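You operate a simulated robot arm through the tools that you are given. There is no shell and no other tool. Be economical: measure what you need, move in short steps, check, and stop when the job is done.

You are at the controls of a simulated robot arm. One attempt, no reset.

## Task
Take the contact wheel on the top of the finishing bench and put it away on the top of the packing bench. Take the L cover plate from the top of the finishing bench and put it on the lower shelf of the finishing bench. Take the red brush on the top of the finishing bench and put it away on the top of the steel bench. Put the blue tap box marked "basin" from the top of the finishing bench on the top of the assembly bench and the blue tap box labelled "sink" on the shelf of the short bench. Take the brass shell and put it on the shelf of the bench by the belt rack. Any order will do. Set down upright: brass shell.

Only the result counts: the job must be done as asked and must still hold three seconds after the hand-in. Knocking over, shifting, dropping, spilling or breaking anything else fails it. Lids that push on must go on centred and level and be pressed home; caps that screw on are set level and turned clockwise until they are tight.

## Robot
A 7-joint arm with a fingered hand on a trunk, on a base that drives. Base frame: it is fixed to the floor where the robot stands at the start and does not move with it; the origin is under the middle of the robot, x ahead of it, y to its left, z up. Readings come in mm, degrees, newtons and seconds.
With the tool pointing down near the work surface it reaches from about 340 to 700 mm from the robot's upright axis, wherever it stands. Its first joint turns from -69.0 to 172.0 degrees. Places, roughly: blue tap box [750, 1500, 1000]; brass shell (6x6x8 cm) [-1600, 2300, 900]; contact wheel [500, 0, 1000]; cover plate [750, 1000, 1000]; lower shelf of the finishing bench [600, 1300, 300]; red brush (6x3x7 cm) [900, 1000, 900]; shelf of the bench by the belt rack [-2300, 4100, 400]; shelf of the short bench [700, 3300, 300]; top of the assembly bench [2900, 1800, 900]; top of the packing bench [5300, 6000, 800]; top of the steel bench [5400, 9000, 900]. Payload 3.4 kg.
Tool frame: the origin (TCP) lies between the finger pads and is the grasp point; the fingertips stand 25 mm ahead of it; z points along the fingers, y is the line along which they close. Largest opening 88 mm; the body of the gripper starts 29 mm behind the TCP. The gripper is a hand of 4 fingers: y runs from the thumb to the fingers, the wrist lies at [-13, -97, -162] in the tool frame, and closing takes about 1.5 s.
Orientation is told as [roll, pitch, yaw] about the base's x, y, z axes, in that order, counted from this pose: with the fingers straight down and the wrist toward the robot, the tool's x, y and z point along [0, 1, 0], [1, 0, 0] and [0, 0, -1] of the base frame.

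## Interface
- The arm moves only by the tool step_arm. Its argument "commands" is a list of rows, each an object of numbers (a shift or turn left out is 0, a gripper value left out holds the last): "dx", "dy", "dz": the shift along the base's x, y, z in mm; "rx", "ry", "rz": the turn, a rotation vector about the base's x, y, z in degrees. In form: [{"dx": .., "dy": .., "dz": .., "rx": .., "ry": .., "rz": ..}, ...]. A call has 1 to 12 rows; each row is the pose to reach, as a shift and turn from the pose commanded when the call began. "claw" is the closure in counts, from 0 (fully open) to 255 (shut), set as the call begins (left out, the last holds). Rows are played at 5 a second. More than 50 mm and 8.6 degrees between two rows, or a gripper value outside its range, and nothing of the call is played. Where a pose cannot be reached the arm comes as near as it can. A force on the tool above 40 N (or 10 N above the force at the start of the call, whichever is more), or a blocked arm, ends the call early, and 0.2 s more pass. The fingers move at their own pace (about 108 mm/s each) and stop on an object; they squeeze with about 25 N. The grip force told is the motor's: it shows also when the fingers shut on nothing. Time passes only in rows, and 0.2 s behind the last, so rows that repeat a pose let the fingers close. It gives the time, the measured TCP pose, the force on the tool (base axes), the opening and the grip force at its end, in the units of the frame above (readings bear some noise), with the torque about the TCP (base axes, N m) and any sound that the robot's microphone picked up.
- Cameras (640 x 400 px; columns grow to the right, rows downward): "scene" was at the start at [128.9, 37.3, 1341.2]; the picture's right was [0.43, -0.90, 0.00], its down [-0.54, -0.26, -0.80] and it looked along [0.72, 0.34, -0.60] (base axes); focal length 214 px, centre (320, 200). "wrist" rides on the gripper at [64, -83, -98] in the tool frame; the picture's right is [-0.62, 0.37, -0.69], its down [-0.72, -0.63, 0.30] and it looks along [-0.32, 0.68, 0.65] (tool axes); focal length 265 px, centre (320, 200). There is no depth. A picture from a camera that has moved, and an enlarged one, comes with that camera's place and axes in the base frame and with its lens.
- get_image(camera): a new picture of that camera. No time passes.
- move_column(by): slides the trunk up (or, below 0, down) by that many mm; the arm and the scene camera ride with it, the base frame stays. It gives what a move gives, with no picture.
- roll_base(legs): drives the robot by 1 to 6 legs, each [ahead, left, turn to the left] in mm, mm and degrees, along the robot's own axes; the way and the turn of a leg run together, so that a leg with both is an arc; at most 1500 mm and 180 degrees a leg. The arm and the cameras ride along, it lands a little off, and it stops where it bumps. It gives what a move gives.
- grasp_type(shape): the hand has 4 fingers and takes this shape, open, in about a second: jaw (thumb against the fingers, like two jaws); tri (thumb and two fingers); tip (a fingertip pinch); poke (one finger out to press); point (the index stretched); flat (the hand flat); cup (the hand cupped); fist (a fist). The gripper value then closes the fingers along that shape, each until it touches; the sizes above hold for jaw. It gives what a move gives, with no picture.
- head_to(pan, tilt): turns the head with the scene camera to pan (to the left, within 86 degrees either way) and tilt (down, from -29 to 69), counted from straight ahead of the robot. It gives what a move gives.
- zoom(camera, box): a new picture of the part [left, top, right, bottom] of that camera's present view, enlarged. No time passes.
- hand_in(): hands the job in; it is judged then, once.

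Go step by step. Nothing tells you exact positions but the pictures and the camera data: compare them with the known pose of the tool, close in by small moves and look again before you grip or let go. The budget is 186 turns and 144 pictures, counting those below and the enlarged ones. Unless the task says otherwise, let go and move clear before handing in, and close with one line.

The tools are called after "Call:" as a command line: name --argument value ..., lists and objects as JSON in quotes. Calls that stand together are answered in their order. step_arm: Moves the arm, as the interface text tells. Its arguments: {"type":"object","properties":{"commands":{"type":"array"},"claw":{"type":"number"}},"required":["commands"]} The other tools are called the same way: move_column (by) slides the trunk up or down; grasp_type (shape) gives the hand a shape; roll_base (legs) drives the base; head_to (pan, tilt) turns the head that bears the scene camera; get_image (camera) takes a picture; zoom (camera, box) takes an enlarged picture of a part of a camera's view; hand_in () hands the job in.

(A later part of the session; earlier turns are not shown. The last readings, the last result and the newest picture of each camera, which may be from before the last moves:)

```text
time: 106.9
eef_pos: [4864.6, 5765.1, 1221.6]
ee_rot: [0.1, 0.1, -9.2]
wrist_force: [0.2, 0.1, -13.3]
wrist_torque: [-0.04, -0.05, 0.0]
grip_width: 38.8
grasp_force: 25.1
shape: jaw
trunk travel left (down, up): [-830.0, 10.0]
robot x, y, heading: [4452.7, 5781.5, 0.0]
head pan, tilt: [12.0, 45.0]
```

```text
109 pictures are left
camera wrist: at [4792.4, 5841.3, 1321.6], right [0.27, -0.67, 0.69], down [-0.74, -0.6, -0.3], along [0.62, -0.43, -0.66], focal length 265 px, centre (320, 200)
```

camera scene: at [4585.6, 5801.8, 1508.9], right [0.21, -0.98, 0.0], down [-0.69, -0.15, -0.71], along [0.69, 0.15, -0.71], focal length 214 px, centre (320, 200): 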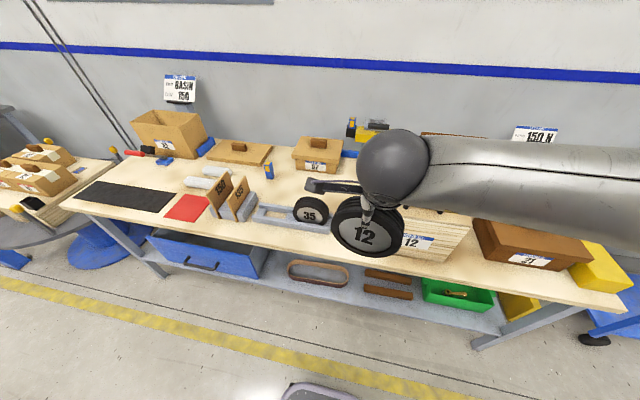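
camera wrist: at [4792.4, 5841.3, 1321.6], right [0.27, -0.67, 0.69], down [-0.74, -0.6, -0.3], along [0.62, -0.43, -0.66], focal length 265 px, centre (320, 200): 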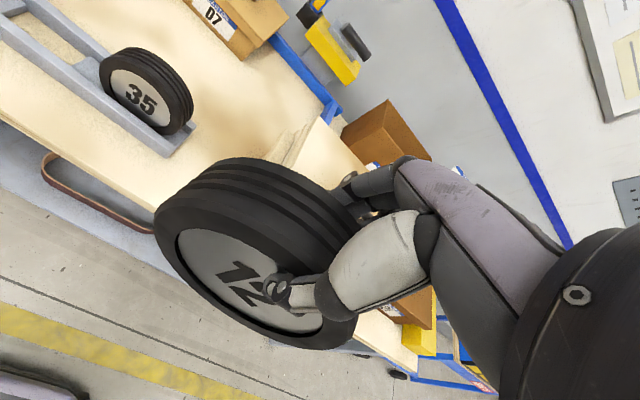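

The bare gap between the rack end (y≈5865) and the crate (y≈5700) is confirmed, with the front edge at x≈4959. I'll bring the wheel over (5014, 5788) and descend to just above the surface.

Call:
step_arm --commands '[{"dx": 40, "dy": 5, "rz": 4}, {"dx": 80, "dy": 15, "rz": 9}, {"dx": 120, "dy": 23, "rz": 9}, {"dx": 150, "dy": 23, "rz": 9}, {"dx": 150, "dy": 23, "rz": 9, "dz": -40}, {"dx": 150, "dy": 23, "rz": 9, "dz": -85}, {"dx": 150, "dy": 23, "rz": 9, "dz": -130}, {"dx": 150, "dy": 23, "rz": 9, "dz": -175}, {"dx": 150, "dy": 23, "rz": 9, "dz": -215}, {"dx": 150, "dy": 23, "rz": 9, "dz": -215}]'

Call:
get_image --camera "wrist"

Call:
zoom --camera "scene" --box '[240, 140, 480, 300]'

```text
time: 109.1
eef_pos: [5012.6, 5787.3, 1009.0]
ee_rot: [0.2, 0.1, -0.1]
wrist_force: [0.8, -0.9, -13.8]
wrist_torque: [-0.05, 0.04, -0.01]
grip_width: 38.5
grasp_force: 25.4
shape: jaw
trunk travel left (down, up): [-830.0, 10.0]
robot x, y, heading: [4453.2, 5787.7, -0.1]
head pan, tilt: [12.0, 45.0]
```

```text
108 pictures are left
camera wrist: at [4930.0, 5850.5, 1108.1], right [0.37, -0.62, 0.69], down [-0.63, -0.71, -0.31], along [0.68, -0.32, -0.66], focal length 265 px, centre (320, 200)
```

wrist: 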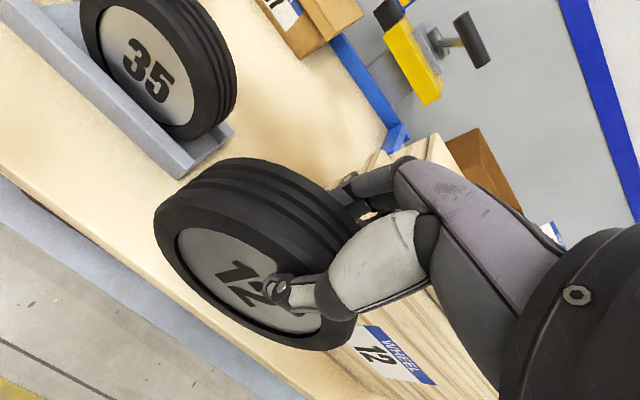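

```text
2.50 times, centred on (360, 220) of scene
camera zoom: at [4585.3, 5801.7, 1508.9], right [0.21, -0.98, 0.0], down [-0.69, -0.15, -0.71], along [0.69, 0.15, -0.71], focal length 536 px, centre (220, 150)
```

zoom: 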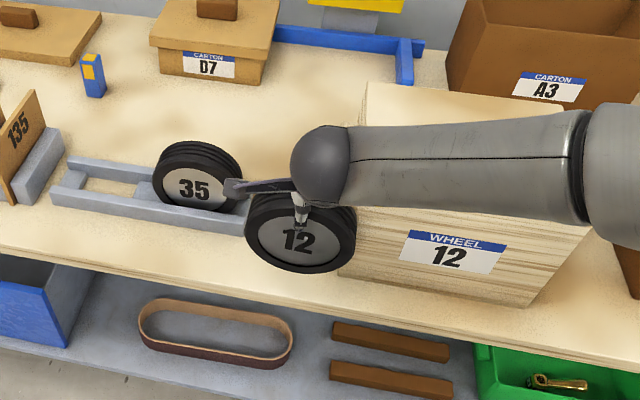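

The crate's corner is close on the right, so I'll shift 18 mm left and 7 mm toward the edge before lowering slowly.

Call:
step_arm --commands '[{"dx": -7, "dy": 18}, {"dx": -7, "dy": 18, "dz": -10}, {"dx": -7, "dy": 18, "dz": -20}, {"dx": -7, "dy": 18, "dz": -28}, {"dx": -7, "dy": 18, "dz": -34}, {"dx": -7, "dy": 18, "dz": -38}, {"dx": -7, "dy": 18, "dz": -42}, {"dx": -7, "dy": 18, "dz": -45}, {"dx": -7, "dy": 18, "dz": -48}]'

Call:
get_image --camera "scene"

Call:
get_image --camera "wrist"

```text
time: 111.1
eef_pos: [5007.0, 5804.6, 958.2]
ee_rot: [0.1, 0.2, -0.2]
wrist_force: [-0.1, 0.2, -13.4]
wrist_torque: [-0.01, -0.01, 0.01]
grip_width: 38.9
grasp_force: 25.2
shape: jaw
trunk travel left (down, up): [-830.0, 10.0]
robot x, y, heading: [4452.1, 5785.2, -0.1]
head pan, tilt: [12.0, 45.0]
```

```text
106 pictures are left
camera scene: at [4586.2, 5802.1, 1508.8], right [0.21, -0.98, 0.0], down [-0.69, -0.15, -0.71], along [0.69, 0.15, -0.71], focal length 214 px, centre (320, 200)
```

scene: 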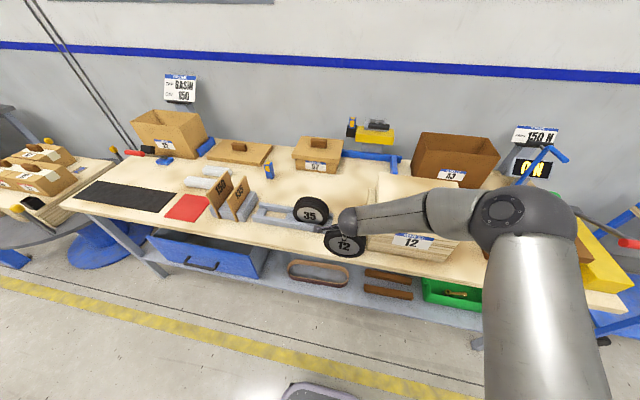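

```text
105 pictures are left
camera wrist: at [4924.3, 5869.5, 1057.7], right [0.37, -0.62, 0.69], down [-0.63, -0.71, -0.3], along [0.68, -0.33, -0.66], focal length 265 px, centre (320, 200)
```

wrist: 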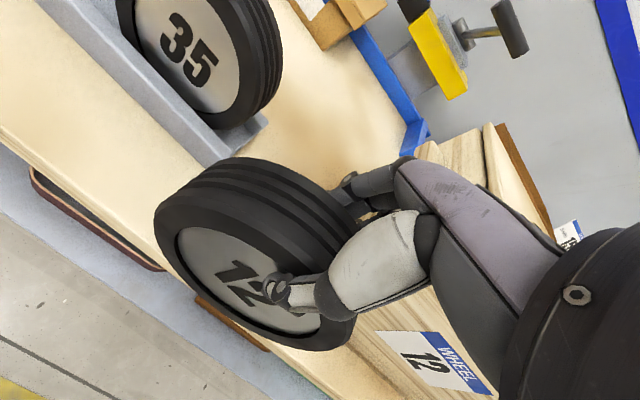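

No contact yet. I'll lower in 3 mm steps and watch the force.

Call:
step_arm --commands '[{"dz": -3}, {"dz": -6}, {"dz": -9}, {"dz": -12}, {"dz": -15}]'

```text
time: 112.3
eef_pos: [5006.2, 5805.2, 944.4]
ee_rot: [0.1, 0.2, -0.2]
wrist_force: [0.4, -0.6, -13.3]
wrist_torque: [-0.03, 0.0, -0.01]
grip_width: 38.6
grasp_force: 25.3
shape: jaw
trunk travel left (down, up): [-830.0, 10.0]
robot x, y, heading: [4454.0, 5785.5, -0.1]
head pan, tilt: [12.0, 45.0]
```

Call:
step_arm --commands '[{"dz": -2}, {"dz": -4}, {"dz": -6}, {"dz": -8}, {"dz": -10}]'

Call:
zoom --camera "scene" --box '[270, 180, 430, 280]'

```text
time: 113.5
eef_pos: [5006.4, 5806.5, 934.2]
ee_rot: [0.2, 0.1, -0.2]
wrist_force: [-0.6, 0.4, -13.3]
wrist_torque: [0.0, 0.01, 0.01]
grip_width: 38.4
grasp_force: 25.3
shape: jaw
trunk travel left (down, up): [-830.0, 10.0]
robot x, y, heading: [4450.8, 5789.2, -0.3]
head pan, tilt: [12.0, 45.0]
```

```text
4.00 times, centred on (350, 230) of scene
camera zoom: at [4586.1, 5802.1, 1508.8], right [0.21, -0.98, 0.0], down [-0.69, -0.15, -0.71], along [0.69, 0.15, -0.71], focal length 858 px, centre (200, 80)
```

zoom: 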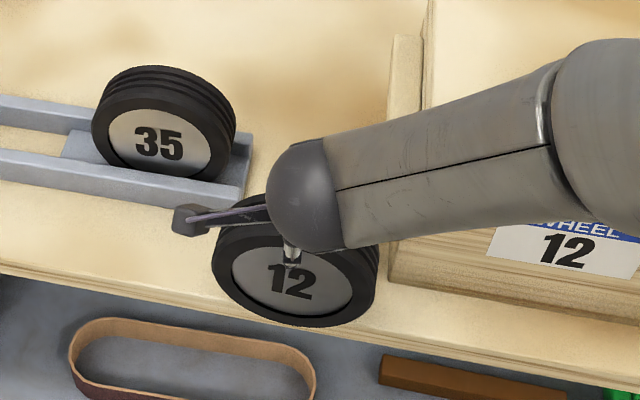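

The table seems to be near z≈800, which puts the wheel too close to the edge. I'll shift it 34 mm inward and then continue lowering.

Call:
step_arm --commands '[{"dz": 8, "dx": 10}, {"dz": 8, "dx": 24}, {"dz": 8, "dx": 34}, {"dz": 4, "dx": 34}, {"dz": 0, "dx": 34}, {"dz": -3, "dx": 34}, {"dz": -6, "dx": 34}, {"dz": -9, "dx": 34}]'

Call:
zoom --camera "scene" --box '[270, 180, 430, 280]'

```text
time: 115.3
eef_pos: [5040.8, 5807.1, 928.3]
ee_rot: [0.2, -0.3, -0.2]
wrist_force: [0.2, 1.6, 1.8]
wrist_torque: [0.02, -0.03, 0.07]
grip_width: 38.5
grasp_force: 25.4
shape: jaw
trunk travel left (down, up): [-830.0, 10.0]
robot x, y, heading: [4448.7, 5783.3, -0.2]
head pan, tilt: [12.0, 45.0]
```

```text
4.00 times, centred on (350, 230) of scene
camera zoom: at [4583.7, 5802.2, 1509.3], right [0.21, -0.98, 0.0], down [-0.69, -0.15, -0.71], along [0.69, 0.15, -0.71], focal length 858 px, centre (200, 80)
```

zoom: 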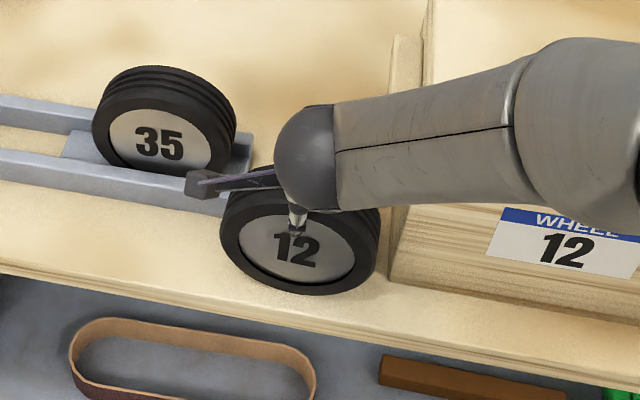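

The table now carries the wheel's weight and it stands clear of the edge. I'll open the hand and look.

Call:
step_arm --commands '[{"dz": 0}, {"dz": 0}, {"dz": 0}, {"dz": 0}, {"dz": 0}, {"dz": 0}, {"dz": 0}]' --claw 0

Call:
zoom --camera "scene" --box '[270, 180, 430, 280]'

```text
time: 116.9
eef_pos: [5039.9, 5807.1, 926.2]
ee_rot: [0.2, -0.1, -0.2]
wrist_force: [0.4, 0.6, -0.5]
wrist_torque: [-0.01, 0.01, -0.01]
grip_width: 87.7
grasp_force: 0.1
shape: jaw
trunk travel left (down, up): [-830.0, 10.0]
robot x, y, heading: [4454.1, 5784.4, -0.1]
head pan, tilt: [12.0, 45.0]
```

```text
4.00 times, centred on (350, 230) of scene
camera zoom: at [4583.5, 5801.9, 1509.1], right [0.21, -0.98, 0.0], down [-0.69, -0.15, -0.71], along [0.69, 0.15, -0.71], focal length 858 px, centre (200, 80)
```

zoom: 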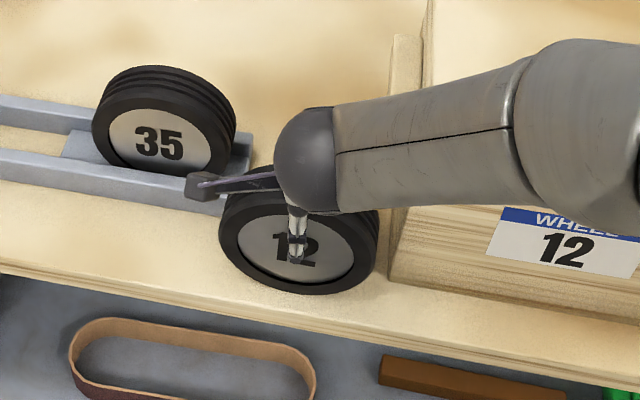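

The wheel stands free. I'll raise the hand straight up and back, and check that it stays put.

Call:
step_arm --commands '[{"dz": 30}, {"dz": 60}, {"dz": 100}, {"dz": 150}, {"dz": 200}, {"dz": 250}, {"dz": 290, "dx": -30}, {"dz": 290, "dx": -70}, {"dz": 290, "dx": -110}, {"dz": 290, "dx": -150}]'

Call:
zoom --camera "scene" --box '[240, 160, 440, 290]'

Call:
head_to --pan -60 --tilt 20

Call:
get_image --camera "scene"

```text
time: 119.1
eef_pos: [4887.4, 5804.1, 1215.9]
ee_rot: [0.1, -0.1, -0.2]
wrist_force: [-0.3, -1.3, -0.6]
wrist_torque: [0.01, -0.01, -0.02]
grip_width: 87.8
grasp_force: 0.0
shape: jaw
trunk travel left (down, up): [-830.0, 10.0]
robot x, y, heading: [4454.6, 5785.7, -0.3]
head pan, tilt: [12.0, 45.0]
```

```text
3.08 times, centred on (340, 225) of scene
camera zoom: at [4581.6, 5801.9, 1509.3], right [0.21, -0.98, 0.0], down [-0.69, -0.15, -0.71], along [0.69, 0.15, -0.71], focal length 660 px, centre (258, 123)
```

zoom: 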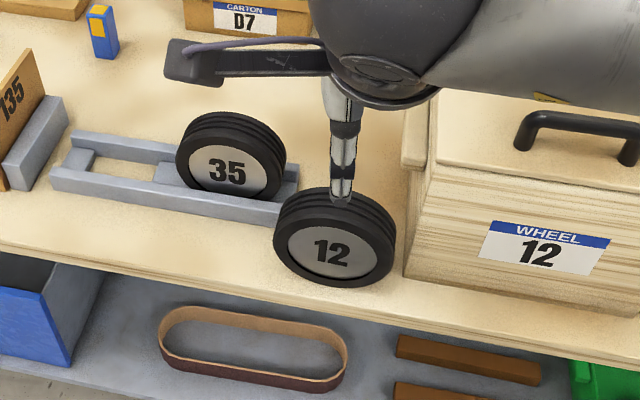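

```text
time: 120.5
eef_pos: [4889.1, 5804.8, 1216.0]
ee_rot: [0.1, 0.0, -0.2]
wrist_force: [0.0, 0.3, 0.1]
wrist_torque: [0.0, -0.01, 0.03]
grip_width: 87.9
grasp_force: 0.0
shape: jaw
trunk travel left (down, up): [-830.0, 10.0]
robot x, y, heading: [4451.2, 5785.6, -0.1]
head pan, tilt: [-60.0, 20.0]
```

```text
100 pictures are left
camera scene: at [4550.2, 5704.4, 1547.7], right [-0.87, -0.5, 0.0], down [-0.17, 0.3, -0.94], along [0.47, -0.81, -0.34], focal length 214 px, centre (320, 200)
```

scene: 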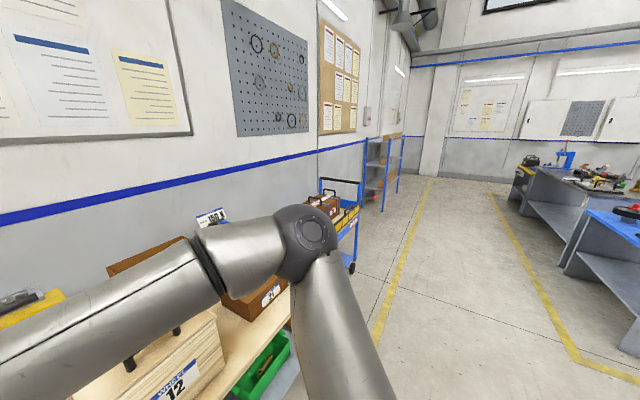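

The wheel is in place. Next I drive back to the finishing bench's aisle side, facing it (heading 180), to look for the brush, plate and boxes.

Call:
roll_base --legs '[[-330, 0, 0], [0, -1420, 0], [-1350, 0, 0], [-1350, 0, 0], [0, 0, 180], [0, 1500, 0]]'

Call:
roll_base --legs '[[0, 1400, 0]]'

Call:
head_to --pan 0 --tilt 35

Call:
get_image --camera "scene"

```text
time: 156.2
eef_pos: [949.8, 2879.0, 1215.8]
ee_rot: [0.0, 0.0, 177.7]
wrist_force: [-1.1, 0.3, -0.2]
wrist_torque: [0.03, 0.01, 0.0]
grip_width: 87.6
grasp_force: 0.0
shape: jaw
trunk travel left (down, up): [-830.0, 10.0]
robot x, y, heading: [1387.4, 2882.3, 177.6]
head pan, tilt: [-60.0, 20.0]
```

```text
time: 163.3
eef_pos: [881.2, 1466.7, 1215.2]
ee_rot: [0.1, 0.0, 176.5]
wrist_force: [0.3, 0.4, 0.6]
wrist_torque: [-0.04, -0.03, 0.0]
grip_width: 87.6
grasp_force: 0.1
shape: jaw
trunk travel left (down, up): [-830.0, 10.0]
robot x, y, heading: [1317.3, 1462.6, 176.7]
head pan, tilt: [-60.0, 20.0]
```

```text
time: 164.6
eef_pos: [880.6, 1467.0, 1215.5]
ee_rot: [0.3, 0.1, 176.6]
wrist_force: [-0.3, 0.6, -0.3]
wrist_torque: [-0.04, 0.0, 0.01]
grip_width: 87.9
grasp_force: 0.1
shape: jaw
trunk travel left (down, up): [-830.0, 10.0]
robot x, y, heading: [1318.1, 1461.4, 176.5]
head pan, tilt: [0.0, 35.0]
```

```text
99 pictures are left
camera scene: at [1181.1, 1470.1, 1523.9], right [0.06, 1.0, 0.0], down [0.57, -0.03, -0.82], along [-0.82, 0.05, -0.57], focal length 214 px, centre (320, 200)
```

scene: 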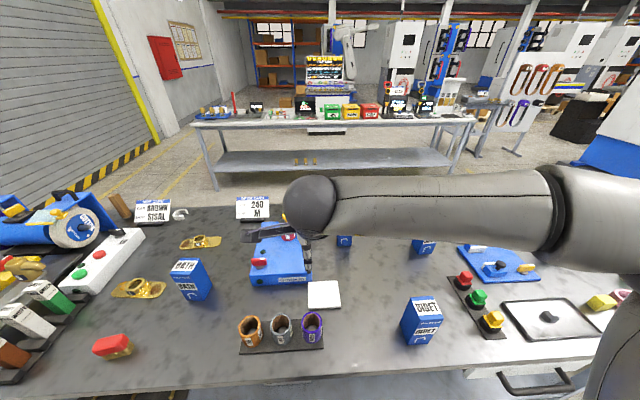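

I see blue tap boxes (one "BATH", one "BIDET", others behind), brass cover plates and the red brush at lower left. I'll zoom to read labels.

Call:
zoom --camera "scene" --box '[60, 190, 260, 370]'

Call:
zoom --camera "scene" --box '[300, 215, 560, 350]'

```text
2.22 times, centred on (160, 280) of scene
camera zoom: at [1181.1, 1470.1, 1523.9], right [0.06, 1.0, 0.0], down [0.57, -0.03, -0.82], along [-0.82, 0.05, -0.57], focal length 477 px, centre (676, 22)
```

zoom: 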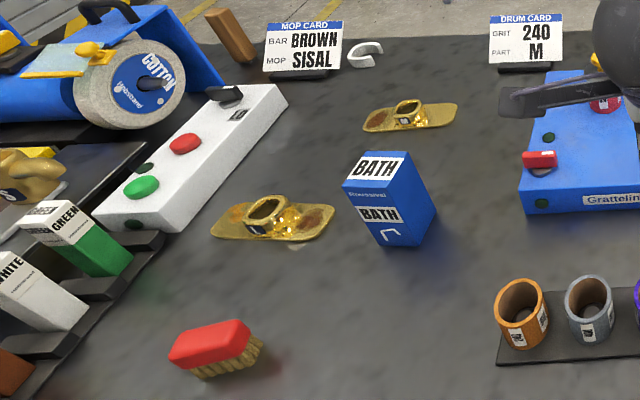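

```text
2.46 times, centred on (430, 282) of scene
camera zoom: at [1181.1, 1470.1, 1523.9], right [0.06, 1.0, 0.0], down [0.57, -0.03, -0.82], along [-0.82, 0.05, -0.57], focal length 528 px, centre (49, -3)
```

zoom: 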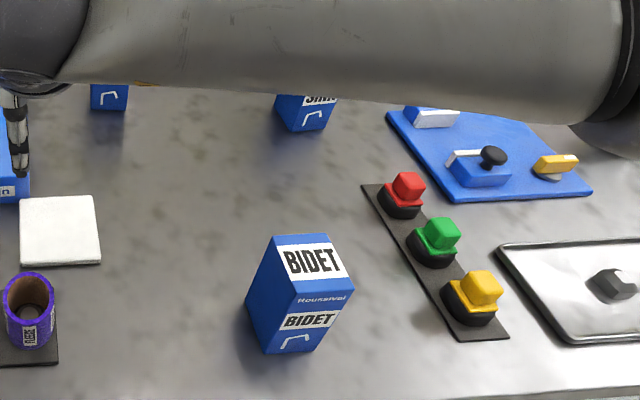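

The "SINK" box is at right behind the arm, another box next to it probably "BASIN"; the red brush lies near (918, 955), long axis roughly along y. I'll go for the brush: move the base in front of it and bring the hand above.

Call:
roll_base --legs '[[0, 0, 3.5], [-110, 510, 0]]'

Call:
step_arm --commands '[{"dx": -30, "rz": 5, "dz": -30}, {"dx": -60, "rz": 10, "dz": -70}, {"dx": -85, "rz": 10, "dz": -110}, {"dx": -85, "rz": 10, "dz": -150}, {"dx": -85, "rz": 10, "dz": -190}, {"dx": -85, "rz": 10, "dz": -190}]'

Call:
head_to --pan 0 --tilt 50

Call:
get_image --camera "scene"

Call:
get_image --camera "wrist"

```text
time: 168.1
eef_pos: [993.0, 931.3, 1215.4]
ee_rot: [0.2, -0.1, 179.7]
wrist_force: [-0.1, -0.2, -0.2]
wrist_torque: [0.03, -0.04, -0.02]
grip_width: 87.5
grasp_force: 0.0
shape: jaw
trunk travel left (down, up): [-830.0, 10.0]
robot x, y, heading: [1432.5, 950.3, 179.7]
head pan, tilt: [0.0, 35.0]
```

```text
time: 169.5
eef_pos: [908.3, 934.8, 1027.1]
ee_rot: [0.2, 0.0, -170.3]
wrist_force: [-0.4, -0.1, 0.2]
wrist_torque: [-0.01, -0.01, 0.02]
grip_width: 87.5
grasp_force: 0.1
shape: jaw
trunk travel left (down, up): [-830.0, 10.0]
robot x, y, heading: [1427.6, 950.9, 179.6]
head pan, tilt: [0.0, 35.0]
```

```text
time: 170.3
eef_pos: [907.8, 933.2, 1026.1]
ee_rot: [0.2, 0.0, -170.4]
wrist_force: [0.2, -0.1, -1.7]
wrist_torque: [0.0, -0.02, -0.01]
grip_width: 88.0
grasp_force: 0.1
shape: jaw
trunk travel left (down, up): [-830.0, 10.0]
robot x, y, heading: [1431.3, 949.3, 179.3]
head pan, tilt: [0.0, 50.0]
```

```text
96 pictures are left
camera scene: at [1302.5, 950.7, 1502.2], right [0.01, 1.0, 0.0], down [0.77, -0.01, -0.64], along [-0.64, 0.0, -0.77], focal length 214 px, centre (320, 200)
```

scene: 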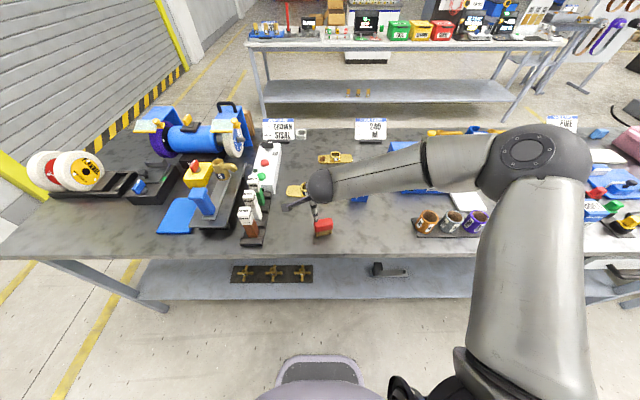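

```text
95 pictures are left
camera wrist: at [1001.0, 883.6, 1126.0], right [-0.47, 0.55, 0.69], down [0.5, 0.81, -0.31], along [-0.73, 0.2, -0.65], focal length 265 px, centre (320, 200)
```

wrist: 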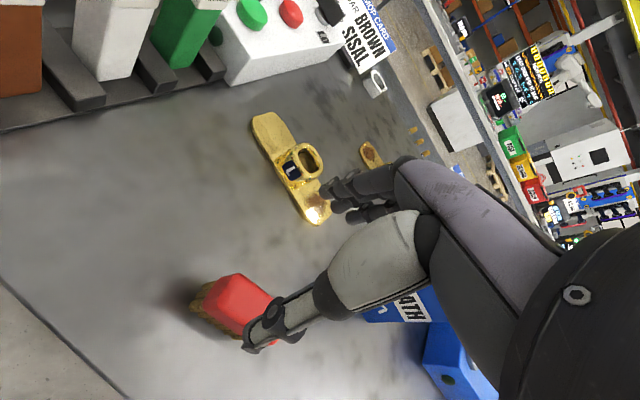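

The brush sits near (918, 958). I'll zoom the wrist view to read its orientation and height.

Call:
zoom --camera "wrist" --box '[140, 230, 340, 380]'

Call:
zoom --camera "scene" --box '[260, 150, 380, 260]'

```text
2.67 times, centred on (240, 305) of wrist
camera zoom: at [1001.0, 883.6, 1126.0], right [-0.47, 0.55, 0.69], down [0.5, 0.81, -0.31], along [-0.73, 0.2, -0.65], focal length 708 px, centre (533, -80)
```

zoom: 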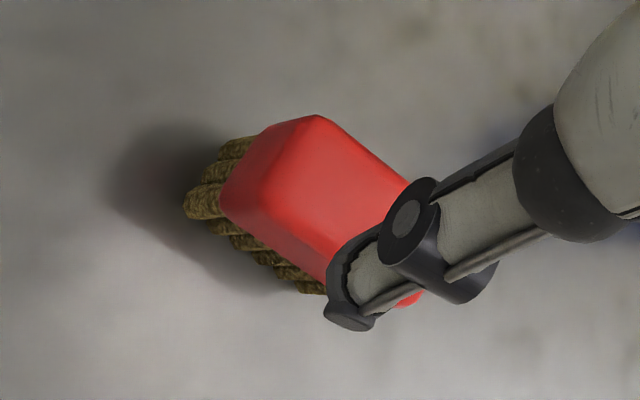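

```text
3.64 times, centred on (320, 205) of scene
camera zoom: at [1302.5, 950.7, 1502.2], right [0.01, 1.0, 0.0], down [0.77, -0.01, -0.64], along [-0.64, 0.0, -0.77], focal length 780 px, centre (320, 182)
```

zoom: 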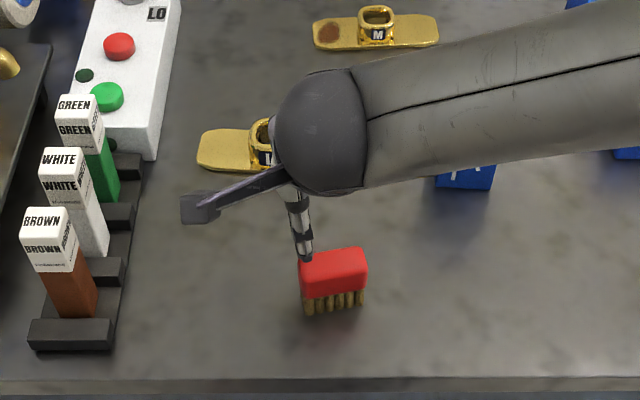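

The brush stands on its bristles: red block top at about z 945, centre near (920, 957). I'll align and lower onto the block.

Call:
step_arm --commands '[{"dx": 12, "dy": 24, "rz": 1.5}, {"dx": 12, "dy": 24, "dz": -40, "rz": 1.5}, {"dx": 12, "dy": 24, "dz": -75, "rz": 1.5}, {"dx": 12, "dy": 24, "dz": -98, "rz": 1.5}, {"dx": 12, "dy": 24, "dz": -98, "rz": 1.5}]'

Call:
zoom --camera "wrist" --box '[100, 160, 420, 380]'

Call:
zoom --camera "scene" --box '[260, 150, 380, 260]'

```text
time: 171.5
eef_pos: [918.8, 954.7, 931.8]
ee_rot: [0.1, -0.1, -168.9]
wrist_force: [0.2, 0.1, -0.1]
wrist_torque: [0.0, 0.01, 0.03]
grip_width: 87.6
grasp_force: 0.1
shape: jaw
trunk travel left (down, up): [-830.0, 10.0]
robot x, y, heading: [1429.4, 950.5, 179.6]
head pan, tilt: [0.0, 50.0]
```

```text
1.82 times, centred on (260, 270) of wrist
camera zoom: at [1013.5, 907.5, 1031.1], right [-0.48, 0.54, 0.69], down [0.48, 0.82, -0.31], along [-0.73, 0.19, -0.65], focal length 483 px, centre (429, 73)
```

zoom: 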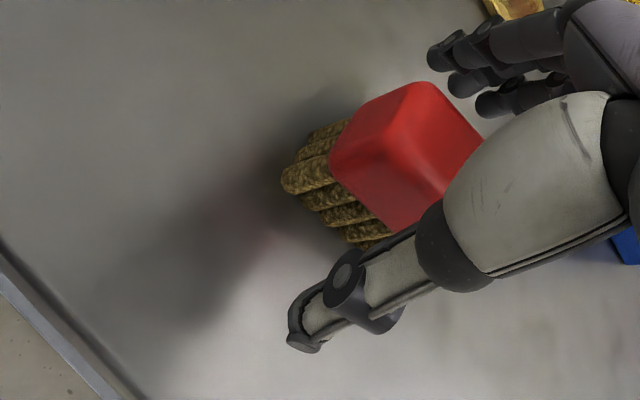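

```text
3.64 times, centred on (320, 205) of scene
camera zoom: at [1302.8, 950.8, 1502.2], right [0.01, 1.0, 0.0], down [0.77, -0.01, -0.64], along [-0.64, 0.0, -0.77], focal length 780 px, centre (320, 182)
```

zoom: 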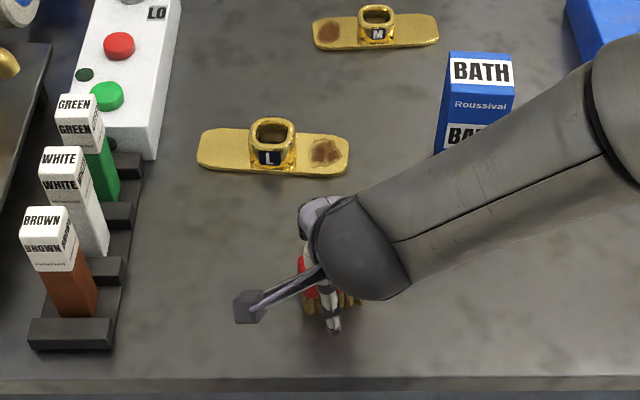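

The brush is between thumb and fingers, and the plate behind it is the "L". Closing the hand.

Call:
step_arm --commands '[{"dz": -3}, {"dz": -3}, {"dz": -3}, {"dz": -3}, {"dz": -3}, {"dz": -3}, {"dz": -3}, {"dz": -3}]' --claw 255

Call:
step_arm --commands '[{"dz": 30}, {"dz": 70}, {"dz": 110}, {"dz": 150}, {"dz": 190}, {"dz": 230}, {"dz": 270, "dx": 30}, {"dz": 290, "dx": 70}]'

Call:
get_image --camera "wrist"

```text
time: 173.3
eef_pos: [919.8, 955.9, 925.6]
ee_rot: [0.3, 0.0, -169.0]
wrist_force: [0.9, -0.1, -1.1]
wrist_torque: [0.0, 0.0, 0.02]
grip_width: 25.2
grasp_force: 24.9
shape: jaw
trunk travel left (down, up): [-830.0, 10.0]
robot x, y, heading: [1430.1, 947.9, 179.5]
head pan, tilt: [0.0, 50.0]
```

```text
time: 175.1
eef_pos: [993.8, 958.2, 1213.1]
ee_rot: [1.0, 0.3, -169.4]
wrist_force: [-1.6, 0.5, 0.1]
wrist_torque: [-0.01, -0.05, 0.03]
grip_width: 24.8
grasp_force: 24.6
shape: jaw
out of reach, approached as far as the arm can: row 7
trunk travel left (down, up): [-830.0, 10.0]
robot x, y, heading: [1429.9, 947.7, 179.6]
head pan, tilt: [0.0, 50.0]
```

```text
90 pictures are left
camera wrist: at [1086.8, 911.4, 1313.6], right [-0.48, 0.55, 0.68], down [0.49, 0.81, -0.31], along [-0.73, 0.18, -0.66], focal length 265 px, centre (320, 200)
```

wrist: 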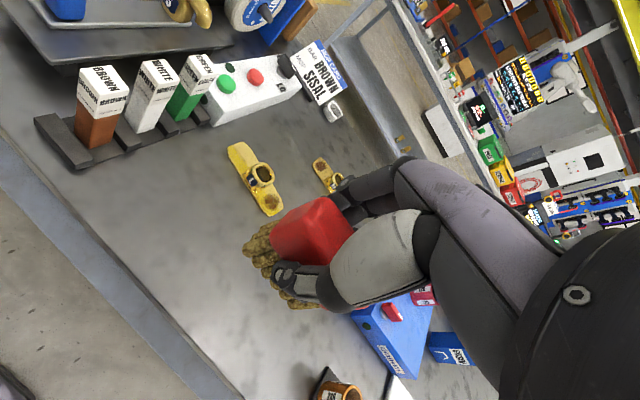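

The brush is held (25 mm wide). Now the drive to the steel bench via the same gap, then up the right-hand corridor.

Call:
roll_base --legs '[[0, -1500, 0], [0, -1500, 0], [0, -450, 0], [0, 0, -180], [1400, 0, 0], [1200, 0, 0]]'

Call:
roll_base --legs '[[0, 1500, 0], [0, 1300, 0]]'

Call:
head_to --pan 50 --tilt 20

Call:
get_image --camera "scene"

```text
time: 211.7
eef_pos: [4606.3, 4135.7, 1210.7]
ee_rot: [0.3, 0.0, 7.2]
wrist_force: [0.0, -0.4, -1.5]
wrist_torque: [0.03, 0.01, -0.03]
grip_width: 24.4
grasp_force: 24.8
shape: jaw
trunk travel left (down, up): [-830.0, 10.0]
robot x, y, heading: [4167.0, 4170.6, -4.2]
head pan, tilt: [0.0, 50.0]
```

```text
time: 225.1
eef_pos: [4808.0, 6878.7, 1211.1]
ee_rot: [0.2, 0.0, 6.4]
wrist_force: [-0.4, -0.8, -1.2]
wrist_torque: [0.03, -0.01, -0.01]
grip_width: 24.6
grasp_force: 24.7
shape: jaw
trunk travel left (down, up): [-830.0, 10.0]
robot x, y, heading: [4369.7, 6919.0, -4.9]
head pan, tilt: [0.0, 50.0]
```

```text
time: 226.3
eef_pos: [4807.4, 6877.4, 1213.3]
ee_rot: [0.2, 0.0, 6.5]
wrist_force: [0.6, 0.6, -1.2]
wrist_torque: [-0.01, -0.02, -0.01]
grip_width: 24.6
grasp_force: 25.3
shape: jaw
trunk travel left (down, up): [-830.0, 10.0]
robot x, y, heading: [4368.0, 6917.8, -4.8]
head pan, tilt: [50.0, 20.0]
```

```text
89 pictures are left
camera scene: at [4487.1, 6981.2, 1547.7], right [0.71, -0.71, 0.0], down [-0.24, -0.24, -0.94], along [0.66, 0.66, -0.34], focal length 214 px, centre (320, 200)
```

scene: 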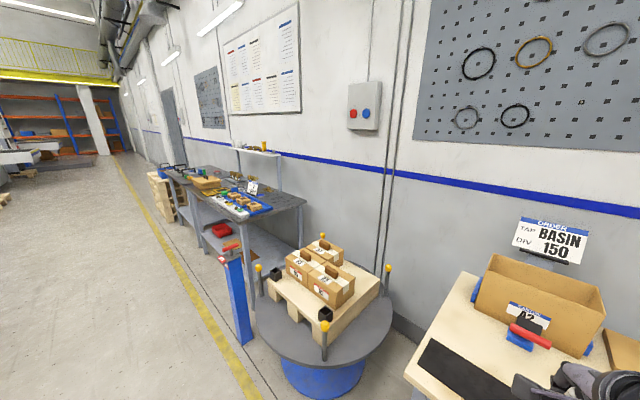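

The turntable and pedestal stand between; the steel bench begins near (5060, 8330). I'll straighten, back off a little and slide further left to stand before it.

Call:
roll_base --legs '[[-130, 0, 4.8], [0, 1400, 0], [0, 650, 0.5]]'

Call:
head_to --pan 5 --tilt 25

Call:
get_image --camera "scene"

```text
time: 237.0
eef_pos: [4687.0, 8889.3, 1212.5]
ee_rot: [0.2, 0.1, 11.6]
wrist_force: [-0.3, -0.3, -0.9]
wrist_torque: [0.0, -0.01, 0.0]
grip_width: 24.3
grasp_force: 24.9
shape: jaw
trunk travel left (down, up): [-830.0, 10.0]
robot x, y, heading: [4250.2, 8889.9, 0.3]
head pan, tilt: [50.0, 20.0]
```

```text
time: 238.1
eef_pos: [4687.5, 8889.5, 1211.6]
ee_rot: [0.2, 0.0, 11.6]
wrist_force: [0.0, 0.0, -0.8]
wrist_torque: [0.02, 0.0, 0.0]
grip_width: 24.6
grasp_force: 25.7
shape: jaw
trunk travel left (down, up): [-830.0, 10.0]
robot x, y, heading: [4249.7, 8890.3, 0.0]
head pan, tilt: [5.0, 25.0]
```

```text
88 pictures are left
camera scene: at [4390.1, 8901.6, 1539.7], right [0.09, -1.0, 0.0], down [-0.42, -0.04, -0.91], along [0.9, 0.08, -0.42], focal length 214 px, centre (320, 200)
```

scene: 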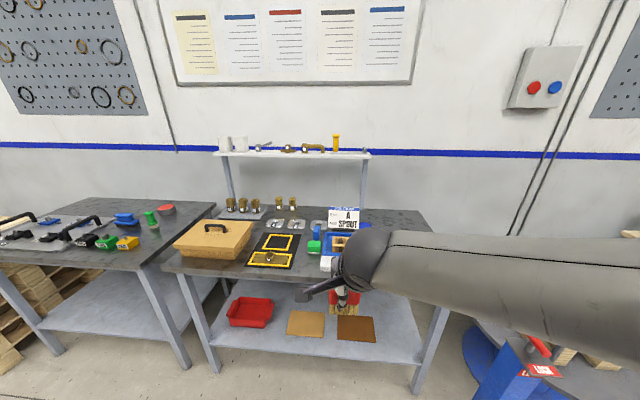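

The steel bench is straight ahead (y≈8390–9700). I'll check its right side with the wrist camera and a zoom for free space.

Call:
zoom --camera "scene" --box '[160, 180, 460, 320]'

Call:
get_image --camera "wrist"

```text
2.13 times, centred on (310, 250) of scene
camera zoom: at [4390.1, 8901.6, 1539.7], right [0.09, -1.0, 0.0], down [-0.42, -0.04, -0.91], along [0.9, 0.08, -0.42], focal length 458 px, centre (341, 93)
```

zoom: 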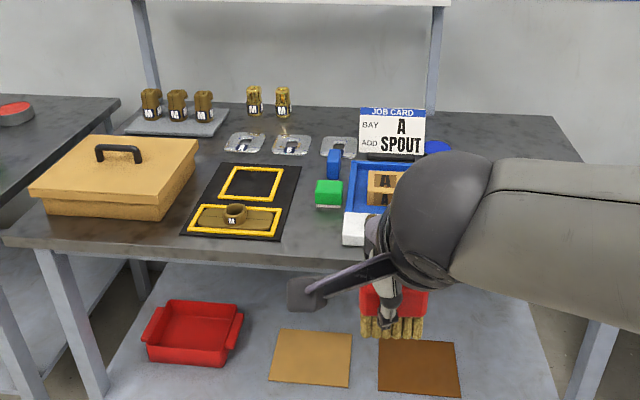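

```text
86 pictures are left
camera wrist: at [4592.5, 8935.7, 1311.1], right [0.49, -0.54, 0.69], down [-0.47, -0.83, -0.31], along [0.73, -0.18, -0.66], focal length 265 px, centre (320, 200)
```

wrist: 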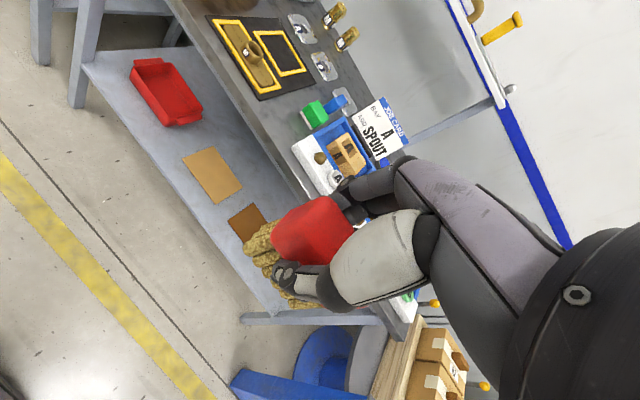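

There's a free front patch between the black mat and the green/white blocks, near (5125, 9028). I'll drive up and bring the brush above it.

Call:
roll_base --legs '[[350, 138, 0]]'

Call:
head_to --pan 0 --tilt 45

Call:
step_arm --commands '[{"dx": 25, "rz": -6}, {"dx": 50, "rz": -11, "dz": -20}, {"dx": 80, "rz": -11, "dz": -60}, {"dx": 85, "rz": -11, "dz": -100}, {"dx": 85, "rz": -11, "dz": -140}, {"dx": 85, "rz": -11, "dz": -180}, {"dx": 85, "rz": -11, "dz": -220}, {"dx": 85, "rz": -11, "dz": -220}]'

Call:
get_image --camera "scene"

Call:
get_image --camera "wrist"

```text
time: 240.5
eef_pos: [5051.6, 9029.9, 1211.4]
ee_rot: [0.2, 0.0, 11.7]
wrist_force: [-0.5, -0.2, -1.1]
wrist_torque: [0.03, -0.01, 0.0]
grip_width: 24.7
grasp_force: 25.5
shape: jaw
trunk travel left (down, up): [-830.0, 10.0]
robot x, y, heading: [4611.0, 9028.5, 0.3]
head pan, tilt: [5.0, 25.0]
```

```text
time: 241.4
eef_pos: [5051.8, 9030.4, 1212.2]
ee_rot: [0.2, 0.0, 11.6]
wrist_force: [-0.5, -1.1, -0.5]
wrist_torque: [-0.01, 0.0, 0.03]
grip_width: 24.3
grasp_force: 25.4
shape: jaw
trunk travel left (down, up): [-830.0, 10.0]
robot x, y, heading: [4615.0, 9032.7, 0.2]
head pan, tilt: [0.0, 45.0]
```

```text
time: 243.2
eef_pos: [5139.4, 9027.3, 991.5]
ee_rot: [-0.1, 0.3, 0.6]
wrist_force: [0.0, -0.3, -0.8]
wrist_torque: [0.02, 0.03, 0.0]
grip_width: 24.1
grasp_force: 24.5
shape: jaw
out of reach, approached as far as the arm can: row 7
trunk travel left (down, up): [-830.0, 10.0]
robot x, y, heading: [4610.6, 9031.3, 0.4]
head pan, tilt: [0.0, 45.0]
```

```text
85 pictures are left
camera scene: at [4746.0, 9031.5, 1508.9], right [0.0, -1.0, 0.0], down [-0.71, 0.0, -0.71], along [0.71, 0.0, -0.71], focal length 214 px, centre (320, 200)
```

scene: 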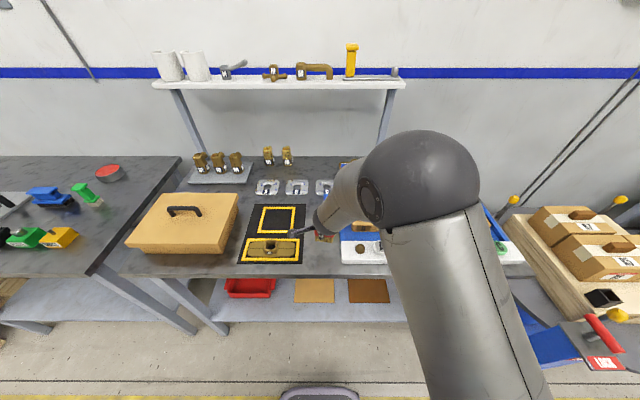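

```text
84 pictures are left
camera wrist: at [5055.9, 9090.6, 1089.9], right [0.38, -0.62, 0.69], down [-0.62, -0.72, -0.3], along [0.69, -0.32, -0.66], focal length 265 px, centre (320, 200)
```

wrist: 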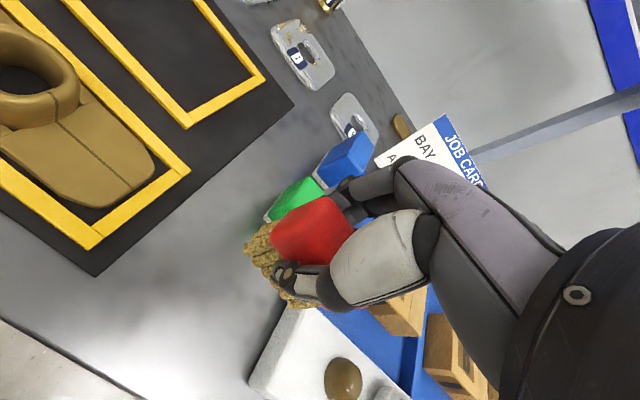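

Clearances look good; shifting 20 mm toward the edge to stay clear of the green block, then lowering slowly.

Call:
step_arm --commands '[{"dx": -20, "dz": -10}, {"dx": -20, "dz": -30}, {"dx": -20, "dz": -45}, {"dx": -20, "dz": -50}, {"dx": -20, "dz": -54}, {"dx": -20, "dz": -58}, {"dx": -20, "dz": -61}, {"dx": -20, "dz": -64}, {"dx": -20, "dz": -66}]'

Call:
get_image --camera "wrist"

```text
time: 245.2
eef_pos: [5114.9, 9028.5, 928.6]
ee_rot: [0.1, -0.3, 0.8]
wrist_force: [-0.2, -0.2, 8.8]
wrist_torque: [-0.02, -0.03, -0.03]
grip_width: 25.1
grasp_force: 25.2
shape: jaw
trunk travel left (down, up): [-830.0, 10.0]
robot x, y, heading: [4609.2, 9034.6, 0.3]
head pan, tilt: [0.0, 45.0]
```

```text
83 pictures are left
camera wrist: at [5031.5, 9091.3, 1026.4], right [0.37, -0.62, 0.69], down [-0.62, -0.72, -0.31], along [0.69, -0.31, -0.65], focal length 265 px, centre (320, 200)
```

wrist: 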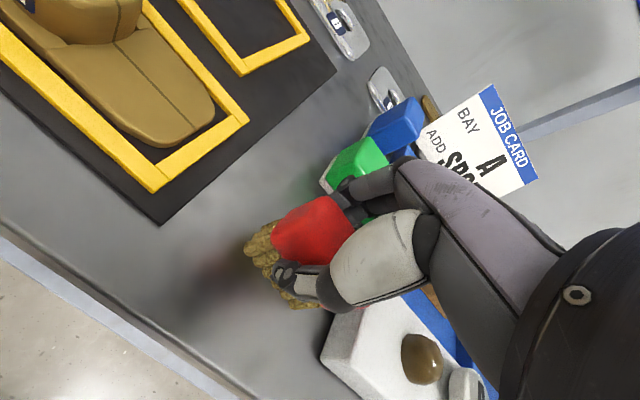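

The brush bears on the bench. I'll open the hand part-way (staying clear of the green block), then lift away and check.

Call:
step_arm --commands '[{"dz": 1}, {"dz": 1}, {"dz": 1}, {"dz": 1}, {"dz": 1}]' --claw 110

Call:
step_arm --commands '[{"dz": 20}, {"dz": 50}, {"dz": 90}, {"dz": 130}, {"dz": 170}, {"dz": 210}, {"dz": 250, "dx": -30}, {"dz": 280, "dx": -70}]'

Call:
get_image --camera "wrist"

```text
time: 246.4
eef_pos: [5116.0, 9028.6, 927.5]
ee_rot: [0.2, 0.0, 0.6]
wrist_force: [0.5, 0.5, -0.1]
wrist_torque: [0.02, 0.04, -0.01]
grip_width: 49.5
grasp_force: 0.1
shape: jaw
trunk travel left (down, up): [-830.0, 10.0]
robot x, y, heading: [4616.6, 9032.4, 0.2]
head pan, tilt: [0.0, 45.0]
```

```text
time: 248.2
eef_pos: [5046.5, 9031.1, 1206.0]
ee_rot: [0.3, 0.0, 0.7]
wrist_force: [0.4, -0.5, -0.3]
wrist_torque: [0.03, -0.02, 0.0]
grip_width: 49.8
grasp_force: 0.1
shape: jaw
trunk travel left (down, up): [-830.0, 10.0]
robot x, y, heading: [4613.5, 9030.5, 0.2]
head pan, tilt: [0.0, 45.0]
```

```text
82 pictures are left
camera wrist: at [4962.3, 9093.7, 1304.8], right [0.37, -0.62, 0.69], down [-0.62, -0.72, -0.31], along [0.69, -0.31, -0.66], focal length 265 px, centre (320, 200)
```

wrist: 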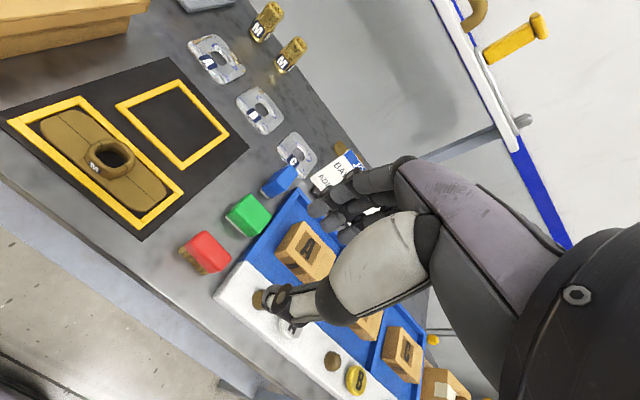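

The brush stands on the steel bench. Now back to the finishing bench for the tap boxes.

Call:
roll_base --legs '[[-400, 0, 0], [0, -1500, 0], [0, -1500, 0], [0, -1500, 0], [0, -150, 0]]'

```text
time: 272.7
eef_pos: [4777.9, 4387.5, 1205.1]
ee_rot: [0.1, 0.0, 1.1]
wrist_force: [-0.2, -0.4, 0.0]
wrist_torque: [0.03, -0.01, -0.03]
grip_width: 49.6
grasp_force: 0.1
shape: jaw
trunk travel left (down, up): [-830.0, 10.0]
robot x, y, heading: [4345.8, 4383.5, 0.9]
head pan, tilt: [0.0, 45.0]
```

The base is at (4346, 4384). Continuing back through the gap to the finishing bench's aisle side.

Call:
roll_base --legs '[[-1450, 0, 0], [-1450, 0, 0], [0, 0, 179], [0, 1400, 0], [0, 1350, 0]]'

Call:
head_to --pan 0 --tilt 35

Call:
get_image --camera "scene"

```text
time: 306.6
eef_pos: [890.8, 1711.0, 1206.4]
ee_rot: [0.3, 0.1, 176.2]
wrist_force: [0.5, -0.3, -0.2]
wrist_torque: [0.02, -0.01, -0.01]
grip_width: 49.8
grasp_force: 0.2
shape: jaw
trunk travel left (down, up): [-830.0, 10.0]
robot x, y, heading: [1323.5, 1680.5, 175.8]
head pan, tilt: [0.0, 45.0]
```

```text
time: 307.3
eef_pos: [890.5, 1711.4, 1205.7]
ee_rot: [0.1, 0.0, 176.1]
wrist_force: [-1.1, 0.0, 0.2]
wrist_torque: [0.02, 0.03, 0.0]
grip_width: 49.7
grasp_force: 0.2
shape: jaw
trunk travel left (down, up): [-830.0, 10.0]
robot x, y, heading: [1324.0, 1679.5, 175.6]
head pan, tilt: [0.0, 35.0]
```

```text
81 pictures are left
camera scene: at [1187.5, 1690.9, 1523.9], right [0.07, 1.0, 0.0], down [0.57, -0.04, -0.82], along [-0.82, 0.06, -0.57], focal length 214 px, centre (320, 200)
```

scene: 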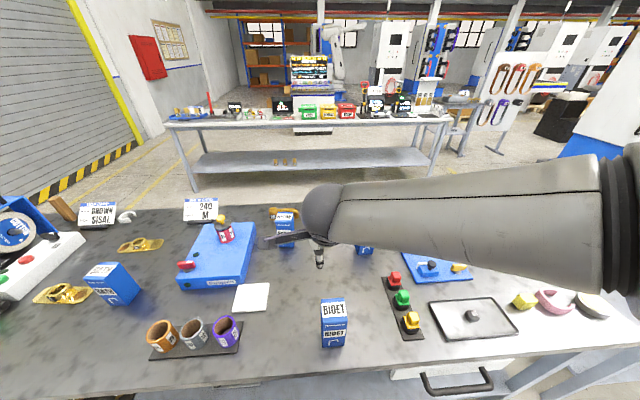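

I'll zoom in on the box behind the sanding machine to verify its label, and the one to the right.

Call:
zoom --camera "scene" --box '[240, 180, 400, 280]'

```text
4.00 times, centred on (320, 230) of scene
camera zoom: at [1187.5, 1690.9, 1523.9], right [0.07, 1.0, 0.0], down [0.57, -0.04, -0.82], along [-0.82, 0.06, -0.57], focal length 858 px, centre (320, 80)
```

zoom: 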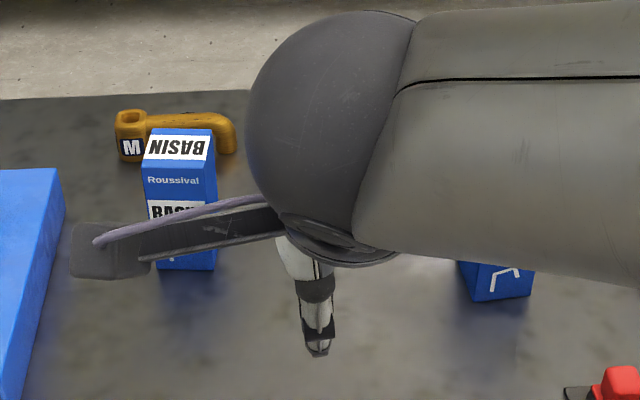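

The left box is "BASIN", the right one "SINK"; both lie beyond reach from this side (about x 550–615). I'll go round the bench's south end to its west side.

Call:
roll_base --legs '[[0, 0, 4.4], [0, 1500, 0], [0, 850, 0], [1450, 0, 0], [0, 0, 180], [0, 1400, 0]]'

```text
time: 340.3
eef_pos: [196.7, 668.4, 1205.2]
ee_rot: [0.2, 0.0, 5.0]
wrist_force: [-1.0, 0.6, 0.6]
wrist_torque: [0.0, 0.01, -0.05]
grip_width: 49.7
grasp_force: 0.1
shape: jaw
trunk travel left (down, up): [-830.0, 10.0]
robot x, y, heading: [-233.6, 630.8, 4.6]
head pan, tilt: [0.0, 35.0]
```

I'm on the west side at y≈630. I'll straighten and move up opposite the "SINK" box at y≈1900.

Call:
roll_base --legs '[[0, 0, -4.6], [0, 1270, 0], [215, 0, 0]]'

Call:
head_to --pan 0 --tilt 40

Call:
get_image --camera "scene"

Call:
get_image --camera "wrist"

```text
time: 348.6
eef_pos: [377.1, 1981.4, 1205.7]
ee_rot: [0.2, 0.1, 3.6]
wrist_force: [0.2, -0.2, 0.2]
wrist_torque: [0.0, 0.02, 0.01]
grip_width: 49.4
grasp_force: 0.1
shape: jaw
trunk travel left (down, up): [-830.0, 10.0]
robot x, y, heading: [-52.0, 1957.8, 2.9]
head pan, tilt: [0.0, 35.0]
```

```text
time: 349.3
eef_pos: [377.8, 1981.8, 1204.9]
ee_rot: [0.2, 0.0, 3.5]
wrist_force: [0.1, 0.3, -0.2]
wrist_torque: [0.0, -0.01, 0.0]
grip_width: 49.7
grasp_force: 0.0
shape: jaw
trunk travel left (down, up): [-830.0, 10.0]
robot x, y, heading: [-54.3, 1959.9, 3.1]
head pan, tilt: [0.0, 40.0]
```

```text
79 pictures are left
camera scene: at [79.1, 1964.1, 1516.3], right [0.05, -1.0, 0.0], down [-0.64, -0.03, -0.77], along [0.76, 0.04, -0.64], focal length 214 px, centre (320, 200)
```

scene: 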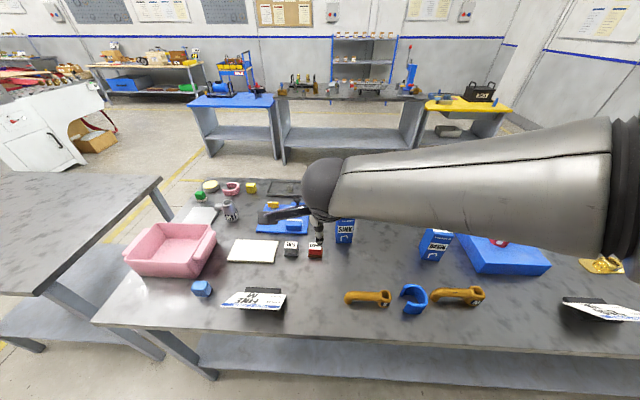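

```text
78 pictures are left
camera wrist: at [290.8, 2039.5, 1304.0], right [0.41, -0.6, 0.69], down [-0.59, -0.75, -0.31], along [0.7, -0.28, -0.65], focal length 265 px, centre (320, 200)
```

wrist: 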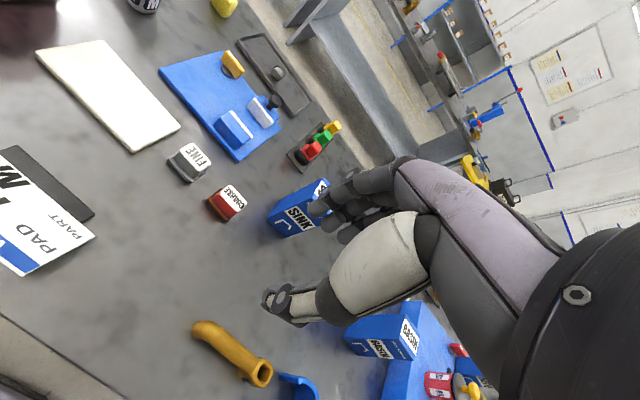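

Both boxes are visible from here: "SINK" near (612, 1893), "BASIN" near (545, 1585). I'll zoom on SINK for size and turn.

Call:
zoom --camera "wrist" --box '[200, 150, 380, 270]'

Call:
zoom --camera "scene" --box '[280, 190, 480, 290]'

```text
3.33 times, centred on (290, 210) of wrist
camera zoom: at [290.8, 2039.5, 1304.0], right [0.41, -0.6, 0.69], down [-0.59, -0.75, -0.31], along [0.7, -0.28, -0.65], focal length 885 px, centre (420, 167)
```

zoom: 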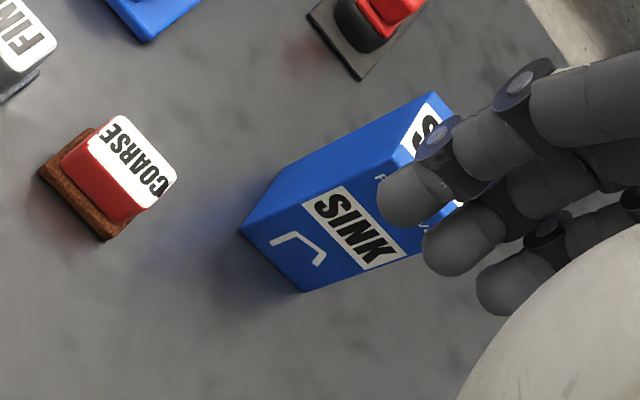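

```text
3.20 times, centred on (380, 240) of scene
camera zoom: at [79.1, 1964.1, 1516.3], right [0.05, -1.0, 0.0], down [-0.64, -0.03, -0.77], along [0.76, 0.04, -0.64], focal length 686 px, centre (128, 72)
```

zoom: 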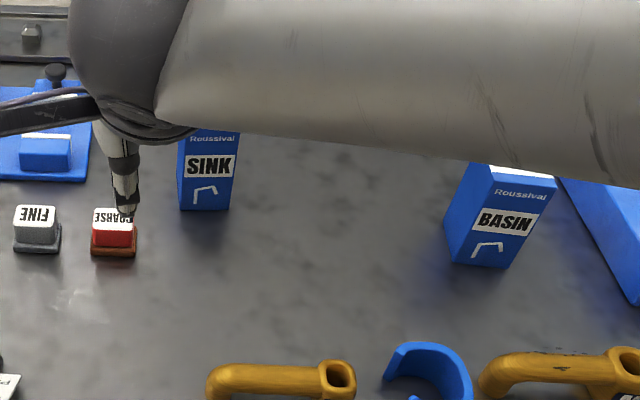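

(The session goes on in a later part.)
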